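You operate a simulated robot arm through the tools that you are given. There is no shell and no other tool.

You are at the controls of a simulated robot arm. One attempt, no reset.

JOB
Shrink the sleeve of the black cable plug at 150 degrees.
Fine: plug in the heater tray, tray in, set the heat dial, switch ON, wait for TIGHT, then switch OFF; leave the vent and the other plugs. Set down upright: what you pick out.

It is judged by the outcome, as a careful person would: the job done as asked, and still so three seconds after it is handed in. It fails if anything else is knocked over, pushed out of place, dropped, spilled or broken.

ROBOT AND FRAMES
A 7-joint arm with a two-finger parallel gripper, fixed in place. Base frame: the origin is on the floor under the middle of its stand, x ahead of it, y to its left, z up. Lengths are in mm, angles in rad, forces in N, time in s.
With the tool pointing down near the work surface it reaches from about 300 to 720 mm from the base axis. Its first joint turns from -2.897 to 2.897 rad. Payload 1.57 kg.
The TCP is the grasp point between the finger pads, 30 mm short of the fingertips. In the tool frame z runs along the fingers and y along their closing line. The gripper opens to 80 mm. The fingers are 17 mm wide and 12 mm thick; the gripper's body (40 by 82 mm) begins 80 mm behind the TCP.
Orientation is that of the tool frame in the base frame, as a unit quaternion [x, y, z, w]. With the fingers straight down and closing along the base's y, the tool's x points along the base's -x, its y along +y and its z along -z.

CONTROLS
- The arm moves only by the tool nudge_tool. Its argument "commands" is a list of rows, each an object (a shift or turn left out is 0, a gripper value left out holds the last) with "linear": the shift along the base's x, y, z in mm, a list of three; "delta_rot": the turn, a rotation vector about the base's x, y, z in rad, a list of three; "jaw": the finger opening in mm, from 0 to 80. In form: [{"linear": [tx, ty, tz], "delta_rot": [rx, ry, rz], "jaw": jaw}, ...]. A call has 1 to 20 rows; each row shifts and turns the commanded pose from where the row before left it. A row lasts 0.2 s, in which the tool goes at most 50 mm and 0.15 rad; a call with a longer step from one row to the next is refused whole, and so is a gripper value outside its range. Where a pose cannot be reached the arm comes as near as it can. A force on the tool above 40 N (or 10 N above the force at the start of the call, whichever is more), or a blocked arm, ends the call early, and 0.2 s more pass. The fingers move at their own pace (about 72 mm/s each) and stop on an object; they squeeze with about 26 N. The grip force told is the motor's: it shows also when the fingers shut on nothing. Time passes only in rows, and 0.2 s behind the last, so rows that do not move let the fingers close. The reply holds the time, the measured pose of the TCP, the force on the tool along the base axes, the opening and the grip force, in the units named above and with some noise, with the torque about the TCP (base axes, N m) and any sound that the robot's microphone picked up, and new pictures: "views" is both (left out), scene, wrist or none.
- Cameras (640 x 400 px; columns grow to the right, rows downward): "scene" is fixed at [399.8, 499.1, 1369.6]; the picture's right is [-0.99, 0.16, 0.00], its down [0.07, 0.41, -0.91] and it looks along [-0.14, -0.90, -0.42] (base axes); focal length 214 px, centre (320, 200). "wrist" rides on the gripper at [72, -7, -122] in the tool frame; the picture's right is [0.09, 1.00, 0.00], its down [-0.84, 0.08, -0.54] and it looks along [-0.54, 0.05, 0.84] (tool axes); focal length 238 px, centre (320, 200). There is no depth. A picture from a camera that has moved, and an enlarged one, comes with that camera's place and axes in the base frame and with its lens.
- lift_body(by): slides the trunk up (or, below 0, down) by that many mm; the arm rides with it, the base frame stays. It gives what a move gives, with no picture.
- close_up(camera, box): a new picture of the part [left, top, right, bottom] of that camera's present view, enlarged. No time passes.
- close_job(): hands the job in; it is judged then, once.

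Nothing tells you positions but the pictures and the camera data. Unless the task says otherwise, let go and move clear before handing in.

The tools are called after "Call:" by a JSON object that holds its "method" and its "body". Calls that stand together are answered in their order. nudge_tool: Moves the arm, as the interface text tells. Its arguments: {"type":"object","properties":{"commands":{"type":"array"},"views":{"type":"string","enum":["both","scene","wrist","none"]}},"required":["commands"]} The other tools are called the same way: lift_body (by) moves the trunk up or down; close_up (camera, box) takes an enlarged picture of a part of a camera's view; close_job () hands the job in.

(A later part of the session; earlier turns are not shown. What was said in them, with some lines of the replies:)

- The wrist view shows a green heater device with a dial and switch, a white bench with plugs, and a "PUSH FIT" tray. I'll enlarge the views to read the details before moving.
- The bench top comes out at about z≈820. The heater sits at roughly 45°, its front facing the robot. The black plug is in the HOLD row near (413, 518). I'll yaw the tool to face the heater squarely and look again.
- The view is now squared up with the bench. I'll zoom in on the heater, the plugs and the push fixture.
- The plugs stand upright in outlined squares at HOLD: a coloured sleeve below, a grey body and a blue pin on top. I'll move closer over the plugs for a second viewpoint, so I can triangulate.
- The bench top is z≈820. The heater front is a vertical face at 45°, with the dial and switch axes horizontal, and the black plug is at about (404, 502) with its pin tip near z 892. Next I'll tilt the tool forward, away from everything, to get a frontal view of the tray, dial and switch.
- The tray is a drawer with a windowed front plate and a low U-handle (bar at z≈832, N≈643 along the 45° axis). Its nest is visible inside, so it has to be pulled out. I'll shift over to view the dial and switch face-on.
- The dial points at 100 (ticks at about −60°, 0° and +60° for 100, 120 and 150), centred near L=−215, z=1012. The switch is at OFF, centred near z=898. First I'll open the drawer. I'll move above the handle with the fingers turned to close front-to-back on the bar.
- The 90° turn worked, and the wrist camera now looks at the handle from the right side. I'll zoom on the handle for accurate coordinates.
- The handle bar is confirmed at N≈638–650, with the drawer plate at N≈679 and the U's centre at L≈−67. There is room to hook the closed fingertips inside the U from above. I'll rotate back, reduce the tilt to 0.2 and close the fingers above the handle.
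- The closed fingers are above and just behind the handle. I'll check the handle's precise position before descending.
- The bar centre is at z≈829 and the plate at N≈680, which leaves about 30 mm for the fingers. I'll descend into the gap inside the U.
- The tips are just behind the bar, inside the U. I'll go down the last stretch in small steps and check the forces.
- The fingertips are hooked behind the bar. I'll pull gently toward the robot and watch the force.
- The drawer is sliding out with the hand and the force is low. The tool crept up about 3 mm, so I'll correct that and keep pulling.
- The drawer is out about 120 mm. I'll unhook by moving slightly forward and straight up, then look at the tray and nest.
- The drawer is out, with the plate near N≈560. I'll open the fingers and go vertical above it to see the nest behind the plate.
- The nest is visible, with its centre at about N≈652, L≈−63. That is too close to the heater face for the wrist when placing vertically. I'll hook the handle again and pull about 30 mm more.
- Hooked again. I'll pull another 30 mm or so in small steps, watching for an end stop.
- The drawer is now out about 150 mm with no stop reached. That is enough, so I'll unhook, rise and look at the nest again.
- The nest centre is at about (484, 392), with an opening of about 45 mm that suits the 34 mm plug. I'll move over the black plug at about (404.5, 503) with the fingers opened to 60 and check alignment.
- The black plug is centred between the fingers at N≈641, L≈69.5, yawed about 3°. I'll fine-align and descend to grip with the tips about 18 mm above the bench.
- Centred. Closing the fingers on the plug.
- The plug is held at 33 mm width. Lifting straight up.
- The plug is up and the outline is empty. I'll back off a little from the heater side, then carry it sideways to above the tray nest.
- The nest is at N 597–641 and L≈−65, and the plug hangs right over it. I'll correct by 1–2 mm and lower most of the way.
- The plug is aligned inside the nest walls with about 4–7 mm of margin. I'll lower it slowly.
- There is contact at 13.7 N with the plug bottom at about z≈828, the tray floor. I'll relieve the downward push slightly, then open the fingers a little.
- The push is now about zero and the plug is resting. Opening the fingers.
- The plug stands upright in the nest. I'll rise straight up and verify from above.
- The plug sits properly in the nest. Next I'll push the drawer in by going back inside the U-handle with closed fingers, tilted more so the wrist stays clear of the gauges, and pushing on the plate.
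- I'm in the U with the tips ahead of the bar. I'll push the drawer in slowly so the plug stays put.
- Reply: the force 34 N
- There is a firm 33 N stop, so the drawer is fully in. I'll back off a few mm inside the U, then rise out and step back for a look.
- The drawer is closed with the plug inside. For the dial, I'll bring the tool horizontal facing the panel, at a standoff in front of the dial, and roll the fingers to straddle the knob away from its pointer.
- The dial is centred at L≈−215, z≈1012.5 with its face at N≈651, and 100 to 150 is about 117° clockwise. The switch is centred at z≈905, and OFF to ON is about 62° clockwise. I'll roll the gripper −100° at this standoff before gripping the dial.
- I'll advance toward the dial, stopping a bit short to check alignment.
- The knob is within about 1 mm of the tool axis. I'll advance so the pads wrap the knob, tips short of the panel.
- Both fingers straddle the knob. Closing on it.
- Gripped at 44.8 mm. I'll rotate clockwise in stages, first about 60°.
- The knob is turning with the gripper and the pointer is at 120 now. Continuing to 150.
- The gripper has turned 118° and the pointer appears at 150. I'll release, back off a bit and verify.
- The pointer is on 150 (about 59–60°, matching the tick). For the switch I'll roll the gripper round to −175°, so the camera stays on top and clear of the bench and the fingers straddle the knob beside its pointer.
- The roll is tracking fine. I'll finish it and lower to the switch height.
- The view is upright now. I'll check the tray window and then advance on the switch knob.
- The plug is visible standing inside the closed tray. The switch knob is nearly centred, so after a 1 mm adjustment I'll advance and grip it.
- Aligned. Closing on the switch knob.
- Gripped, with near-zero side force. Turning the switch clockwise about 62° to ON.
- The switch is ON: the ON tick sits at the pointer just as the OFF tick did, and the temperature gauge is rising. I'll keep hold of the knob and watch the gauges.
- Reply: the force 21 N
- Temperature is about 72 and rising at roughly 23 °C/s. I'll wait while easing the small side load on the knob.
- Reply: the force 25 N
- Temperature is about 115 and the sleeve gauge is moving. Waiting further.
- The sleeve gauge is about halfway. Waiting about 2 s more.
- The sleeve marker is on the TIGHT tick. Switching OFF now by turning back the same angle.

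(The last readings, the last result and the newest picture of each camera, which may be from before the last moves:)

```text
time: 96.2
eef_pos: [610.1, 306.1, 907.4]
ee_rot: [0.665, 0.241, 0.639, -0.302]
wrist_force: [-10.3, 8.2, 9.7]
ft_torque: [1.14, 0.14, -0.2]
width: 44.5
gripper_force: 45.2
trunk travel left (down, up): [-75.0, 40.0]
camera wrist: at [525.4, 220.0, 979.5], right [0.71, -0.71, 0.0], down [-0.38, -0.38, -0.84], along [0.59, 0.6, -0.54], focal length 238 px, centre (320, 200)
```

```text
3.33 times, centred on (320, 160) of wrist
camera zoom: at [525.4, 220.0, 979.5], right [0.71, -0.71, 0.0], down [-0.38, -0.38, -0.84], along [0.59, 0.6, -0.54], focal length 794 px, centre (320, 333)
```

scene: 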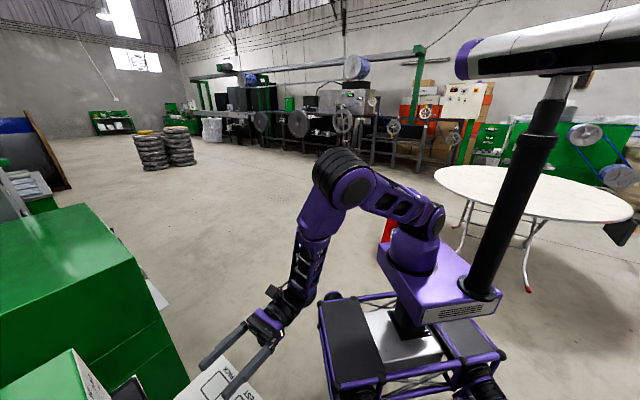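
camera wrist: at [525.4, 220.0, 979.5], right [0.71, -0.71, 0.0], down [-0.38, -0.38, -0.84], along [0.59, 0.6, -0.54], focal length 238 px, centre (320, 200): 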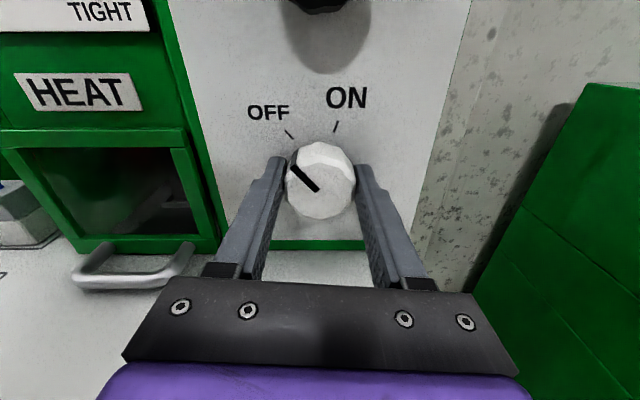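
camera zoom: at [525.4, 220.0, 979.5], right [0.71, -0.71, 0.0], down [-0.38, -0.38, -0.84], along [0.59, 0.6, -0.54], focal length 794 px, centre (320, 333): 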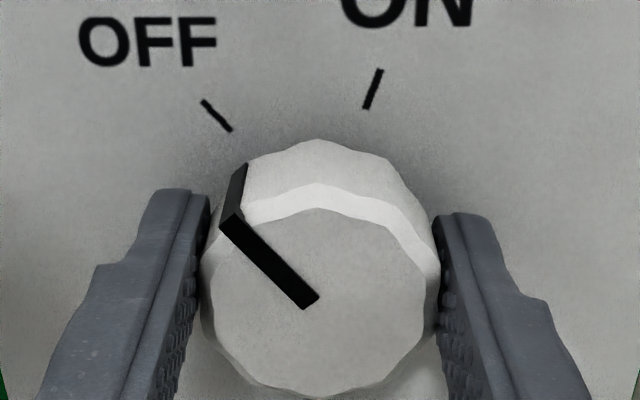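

The switch is back at OFF. Releasing the knob and backing straight away.

Call:
{"method": "nudge_tool", "body": {"commands": [{"jaw": 60}, {"jaw": 70}, {}, {"linear": [-7, -7, 0]}, {"linear": [-14, -14, 0]}, {"linear": [-21, -21, 0]}, {"linear": [-28, -28, 5]}, {"linear": [-20, -20, 5]}, {}], "views": "wrist"}}

Call:
{"method": "close_up", "body": {"camera": "wrist", "box": [60, 0, 260, 125]}}

Call:
{"method": "close_up", "body": {"camera": "wrist", "box": [230, 0, 390, 120]}}

Call:
{"method": "close_up", "body": {"camera": "wrist", "box": [0, 80, 240, 240]}}

```text
time: 98.2
eef_pos: [521.8, 216.1, 917.9]
ee_rot: [0.666, 0.241, 0.639, -0.301]
wrist_force: [0.3, -0.5, 0.5]
ft_torque: [0.0, 0.03, 0.04]
width: 70.1
gripper_force: 0.1
trunk travel left (down, up): [-75.0, 40.0]
camera wrist: at [436.1, 129.2, 989.9], right [0.71, -0.71, 0.0], down [-0.39, -0.38, -0.84], along [0.59, 0.59, -0.54], focal length 238 px, centre (320, 200)
```

wrist: 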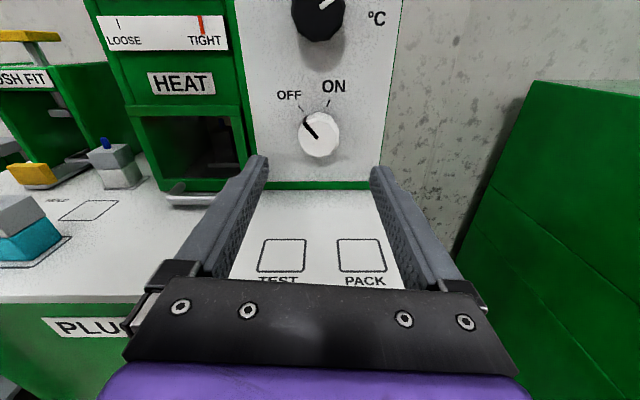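

```text
3.20 times, centred on (160, 62) of wrist
camera zoom: at [436.1, 129.2, 989.9], right [0.71, -0.71, 0.0], down [-0.39, -0.38, -0.84], along [0.59, 0.59, -0.54], focal length 763 px, centre (832, 640)
```

zoom: 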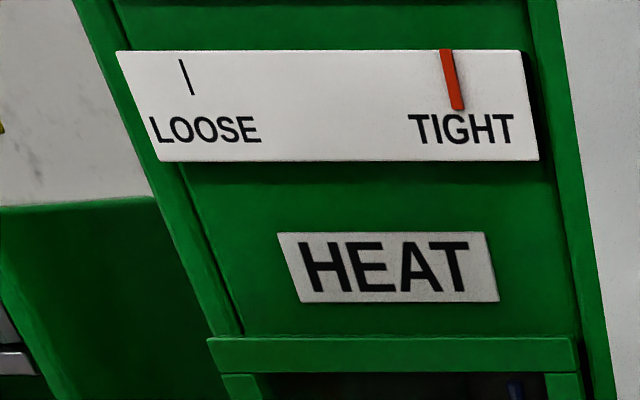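

```text
3.33 times, centred on (310, 60) of wrist
camera zoom: at [436.1, 129.2, 989.9], right [0.71, -0.71, 0.0], down [-0.39, -0.38, -0.84], along [0.59, 0.59, -0.54], focal length 794 px, centre (353, 667)
```

zoom: 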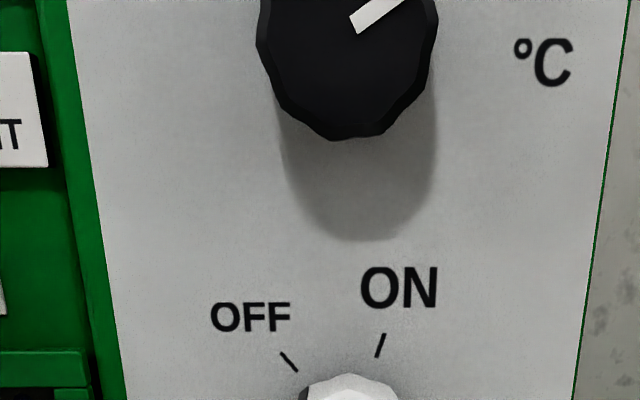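

```text
2.50 times, centred on (120, 160) of wrist
camera zoom: at [436.1, 129.2, 989.9], right [0.71, -0.71, 0.0], down [-0.39, -0.38, -0.84], along [0.59, 0.59, -0.54], focal length 596 px, centre (820, 300)
```

zoom: 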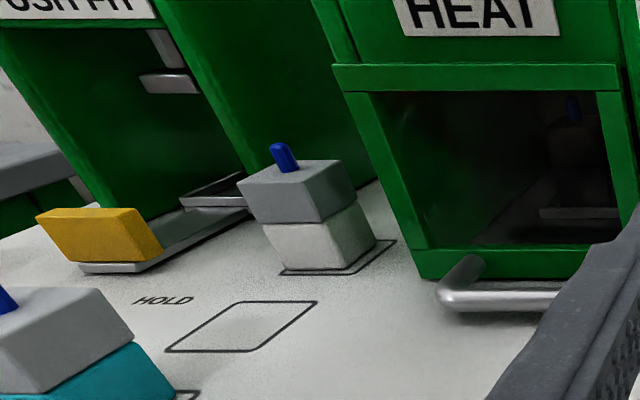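

The sleeve marker stays on TIGHT, the switch is OFF, and the other plugs are untouched. I'll retreat up and back for a final overall check, including that the temperature is dropping.

Call:
{"method": "nudge_tool", "body": {"commands": [{"linear": [-15, -10, 25]}, {"linear": [-15, -10, 30]}, {"linear": [-15, -10, 30]}, {"linear": [-15, 0, 30]}, {"linear": [-10, 0, 30]}, {}, {}], "views": "both"}}

Call:
{"method": "close_up", "body": {"camera": "wrist", "box": [80, 60, 280, 210]}}

Call:
{"method": "close_up", "body": {"camera": "wrist", "box": [240, 50, 400, 200]}}

```text
time: 99.8
eef_pos: [452.5, 185.2, 1063.6]
ee_rot: [0.666, 0.24, 0.639, -0.301]
wrist_force: [-0.7, -0.1, -0.1]
ft_torque: [0.0, 0.0, -0.01]
width: 70.2
gripper_force: 0.1
trunk travel left (down, up): [-75.0, 40.0]
camera wrist: at [366.7, 98.5, 1134.4], right [0.71, -0.71, 0.0], down [-0.39, -0.38, -0.84], along [0.59, 0.59, -0.54], focal length 238 px, centre (320, 200)
```

scene: 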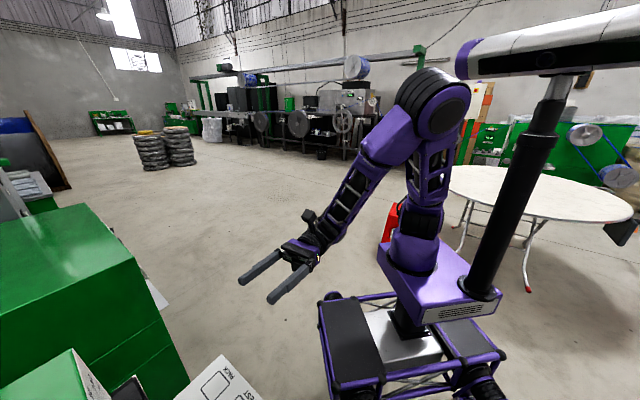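
wrist: 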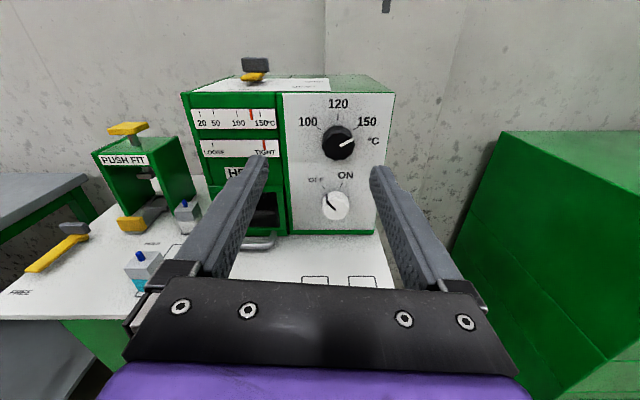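

```text
2.67 times, centred on (180, 135) of wrist
camera zoom: at [366.7, 98.5, 1134.4], right [0.71, -0.71, 0.0], down [-0.39, -0.38, -0.84], along [0.59, 0.59, -0.54], focal length 636 px, centre (693, 373)
```

zoom: 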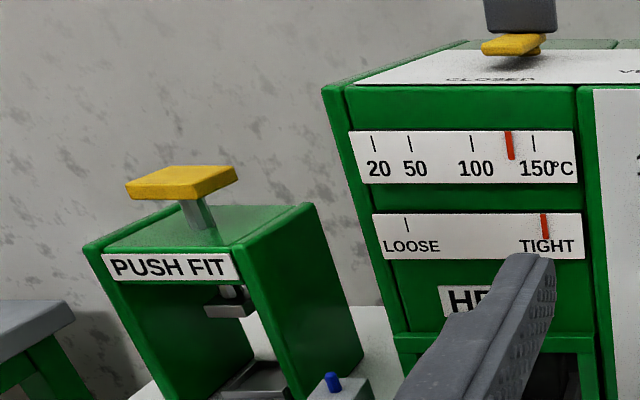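

```text
2.67 times, centred on (320, 125) of wrist
camera zoom: at [366.7, 98.5, 1134.4], right [0.71, -0.71, 0.0], down [-0.39, -0.38, -0.84], along [0.59, 0.59, -0.54], focal length 636 px, centre (320, 400)
```

zoom: 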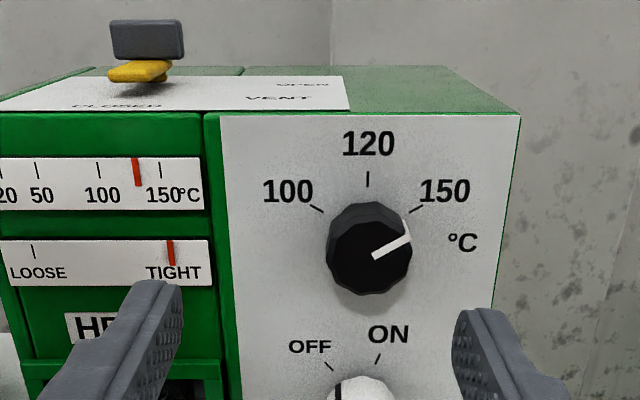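

Temperature is already falling (about 128), TIGHT holds, the dial is at 150 and the vent is untouched at CLOSED. I'll take one last look at the switch and tray.

Call:
{"method": "close_up", "body": {"camera": "wrist", "box": [290, 160, 380, 230]}}

Call:
{"method": "nudge_tool", "body": {"commands": [{"linear": [0, 20, 0]}, {"linear": [-20, 30, 10]}, {"linear": [-20, 30, 10]}, {"linear": [-20, 30, 0]}, {}, {}, {}, {}], "views": "wrist"}}

Call:
{"method": "close_up", "body": {"camera": "wrist", "box": [200, 60, 440, 220]}}

```text
5.71 times, centred on (335, 195) of wrist
camera zoom: at [366.7, 98.5, 1134.4], right [0.71, -0.71, 0.0], down [-0.39, -0.38, -0.84], along [0.59, 0.59, -0.54], focal length 1362 px, centre (234, 229)
```

zoom: 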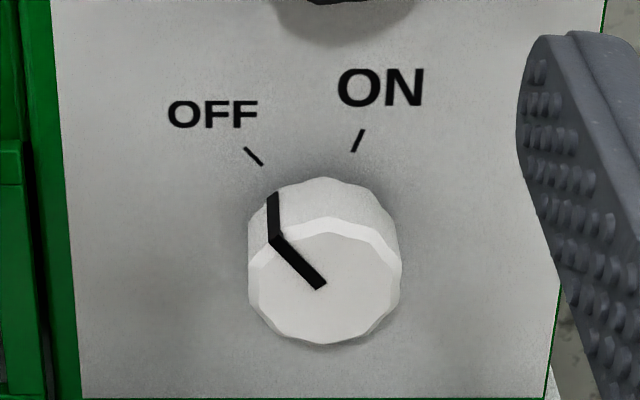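

```text
time: 101.6
eef_pos: [408.6, 302.9, 1083.3]
ee_rot: [0.666, 0.239, 0.639, -0.3]
wrist_force: [0.1, -0.4, -0.1]
ft_torque: [-0.03, 0.01, 0.01]
width: 70.0
gripper_force: 0.0
out of reach, approached as far as the arm can: row 2, 3
trunk travel left (down, up): [-75.0, 40.0]
camera wrist: at [324.2, 216.4, 1154.9], right [0.71, -0.71, 0.0], down [-0.39, -0.38, -0.84], along [0.59, 0.59, -0.54], focal length 238 px, centre (320, 200)
```

wrist: 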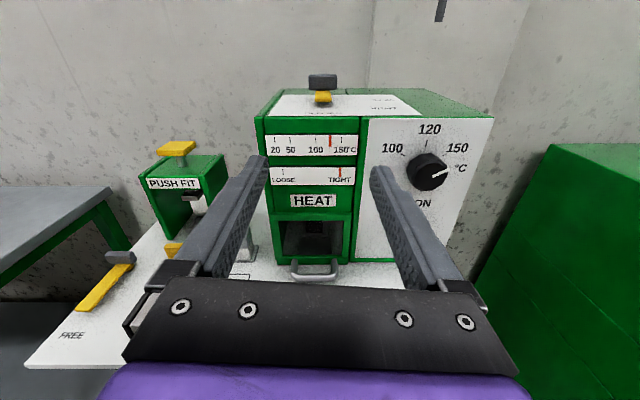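

```text
2.50 times, centred on (320, 140) of wrist
camera zoom: at [324.2, 216.4, 1154.9], right [0.71, -0.71, 0.0], down [-0.39, -0.38, -0.84], along [0.59, 0.59, -0.54], focal length 596 px, centre (320, 350)
```

zoom: 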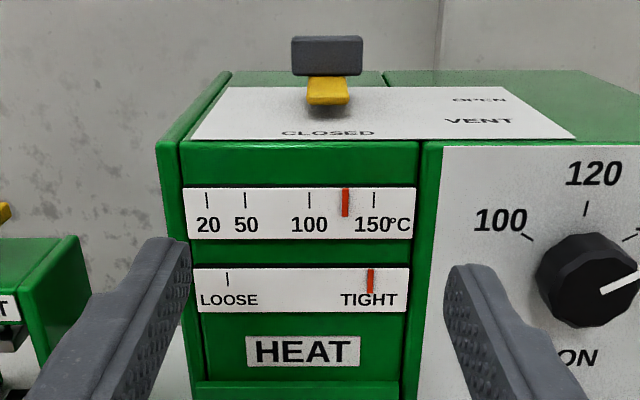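

Everything checks out. The black plug is upright in the closed tray, the dial is at 150, the sleeve is at TIGHT and the switch is OFF with the temperature falling. The vent and the other plugs are untouched and the arm is clear, so I'm handing in.

Call:
{"method": "close_job", "body": {}}

```text
The job is handed in.
```

The black plug's sleeve has been shrunk at 150 degrees, and the job is handed in.

- **Plug:** it stands upright in the heater tray, and the tray is pushed fully in.
- **Heat:** I set the dial to 150 and switched ON. I turned the switch OFF as soon as the sleeve marker reached TIGHT.
- **Final check:** after OFF, the marker was still on TIGHT. The temperature gauge had dropped to about 128.
- **Everything else:** I left the vent at CLOSED and did not touch the other two plugs. The arm is clear of the bench.

I left the plug in the tray, because your steps ended at switching OFF.
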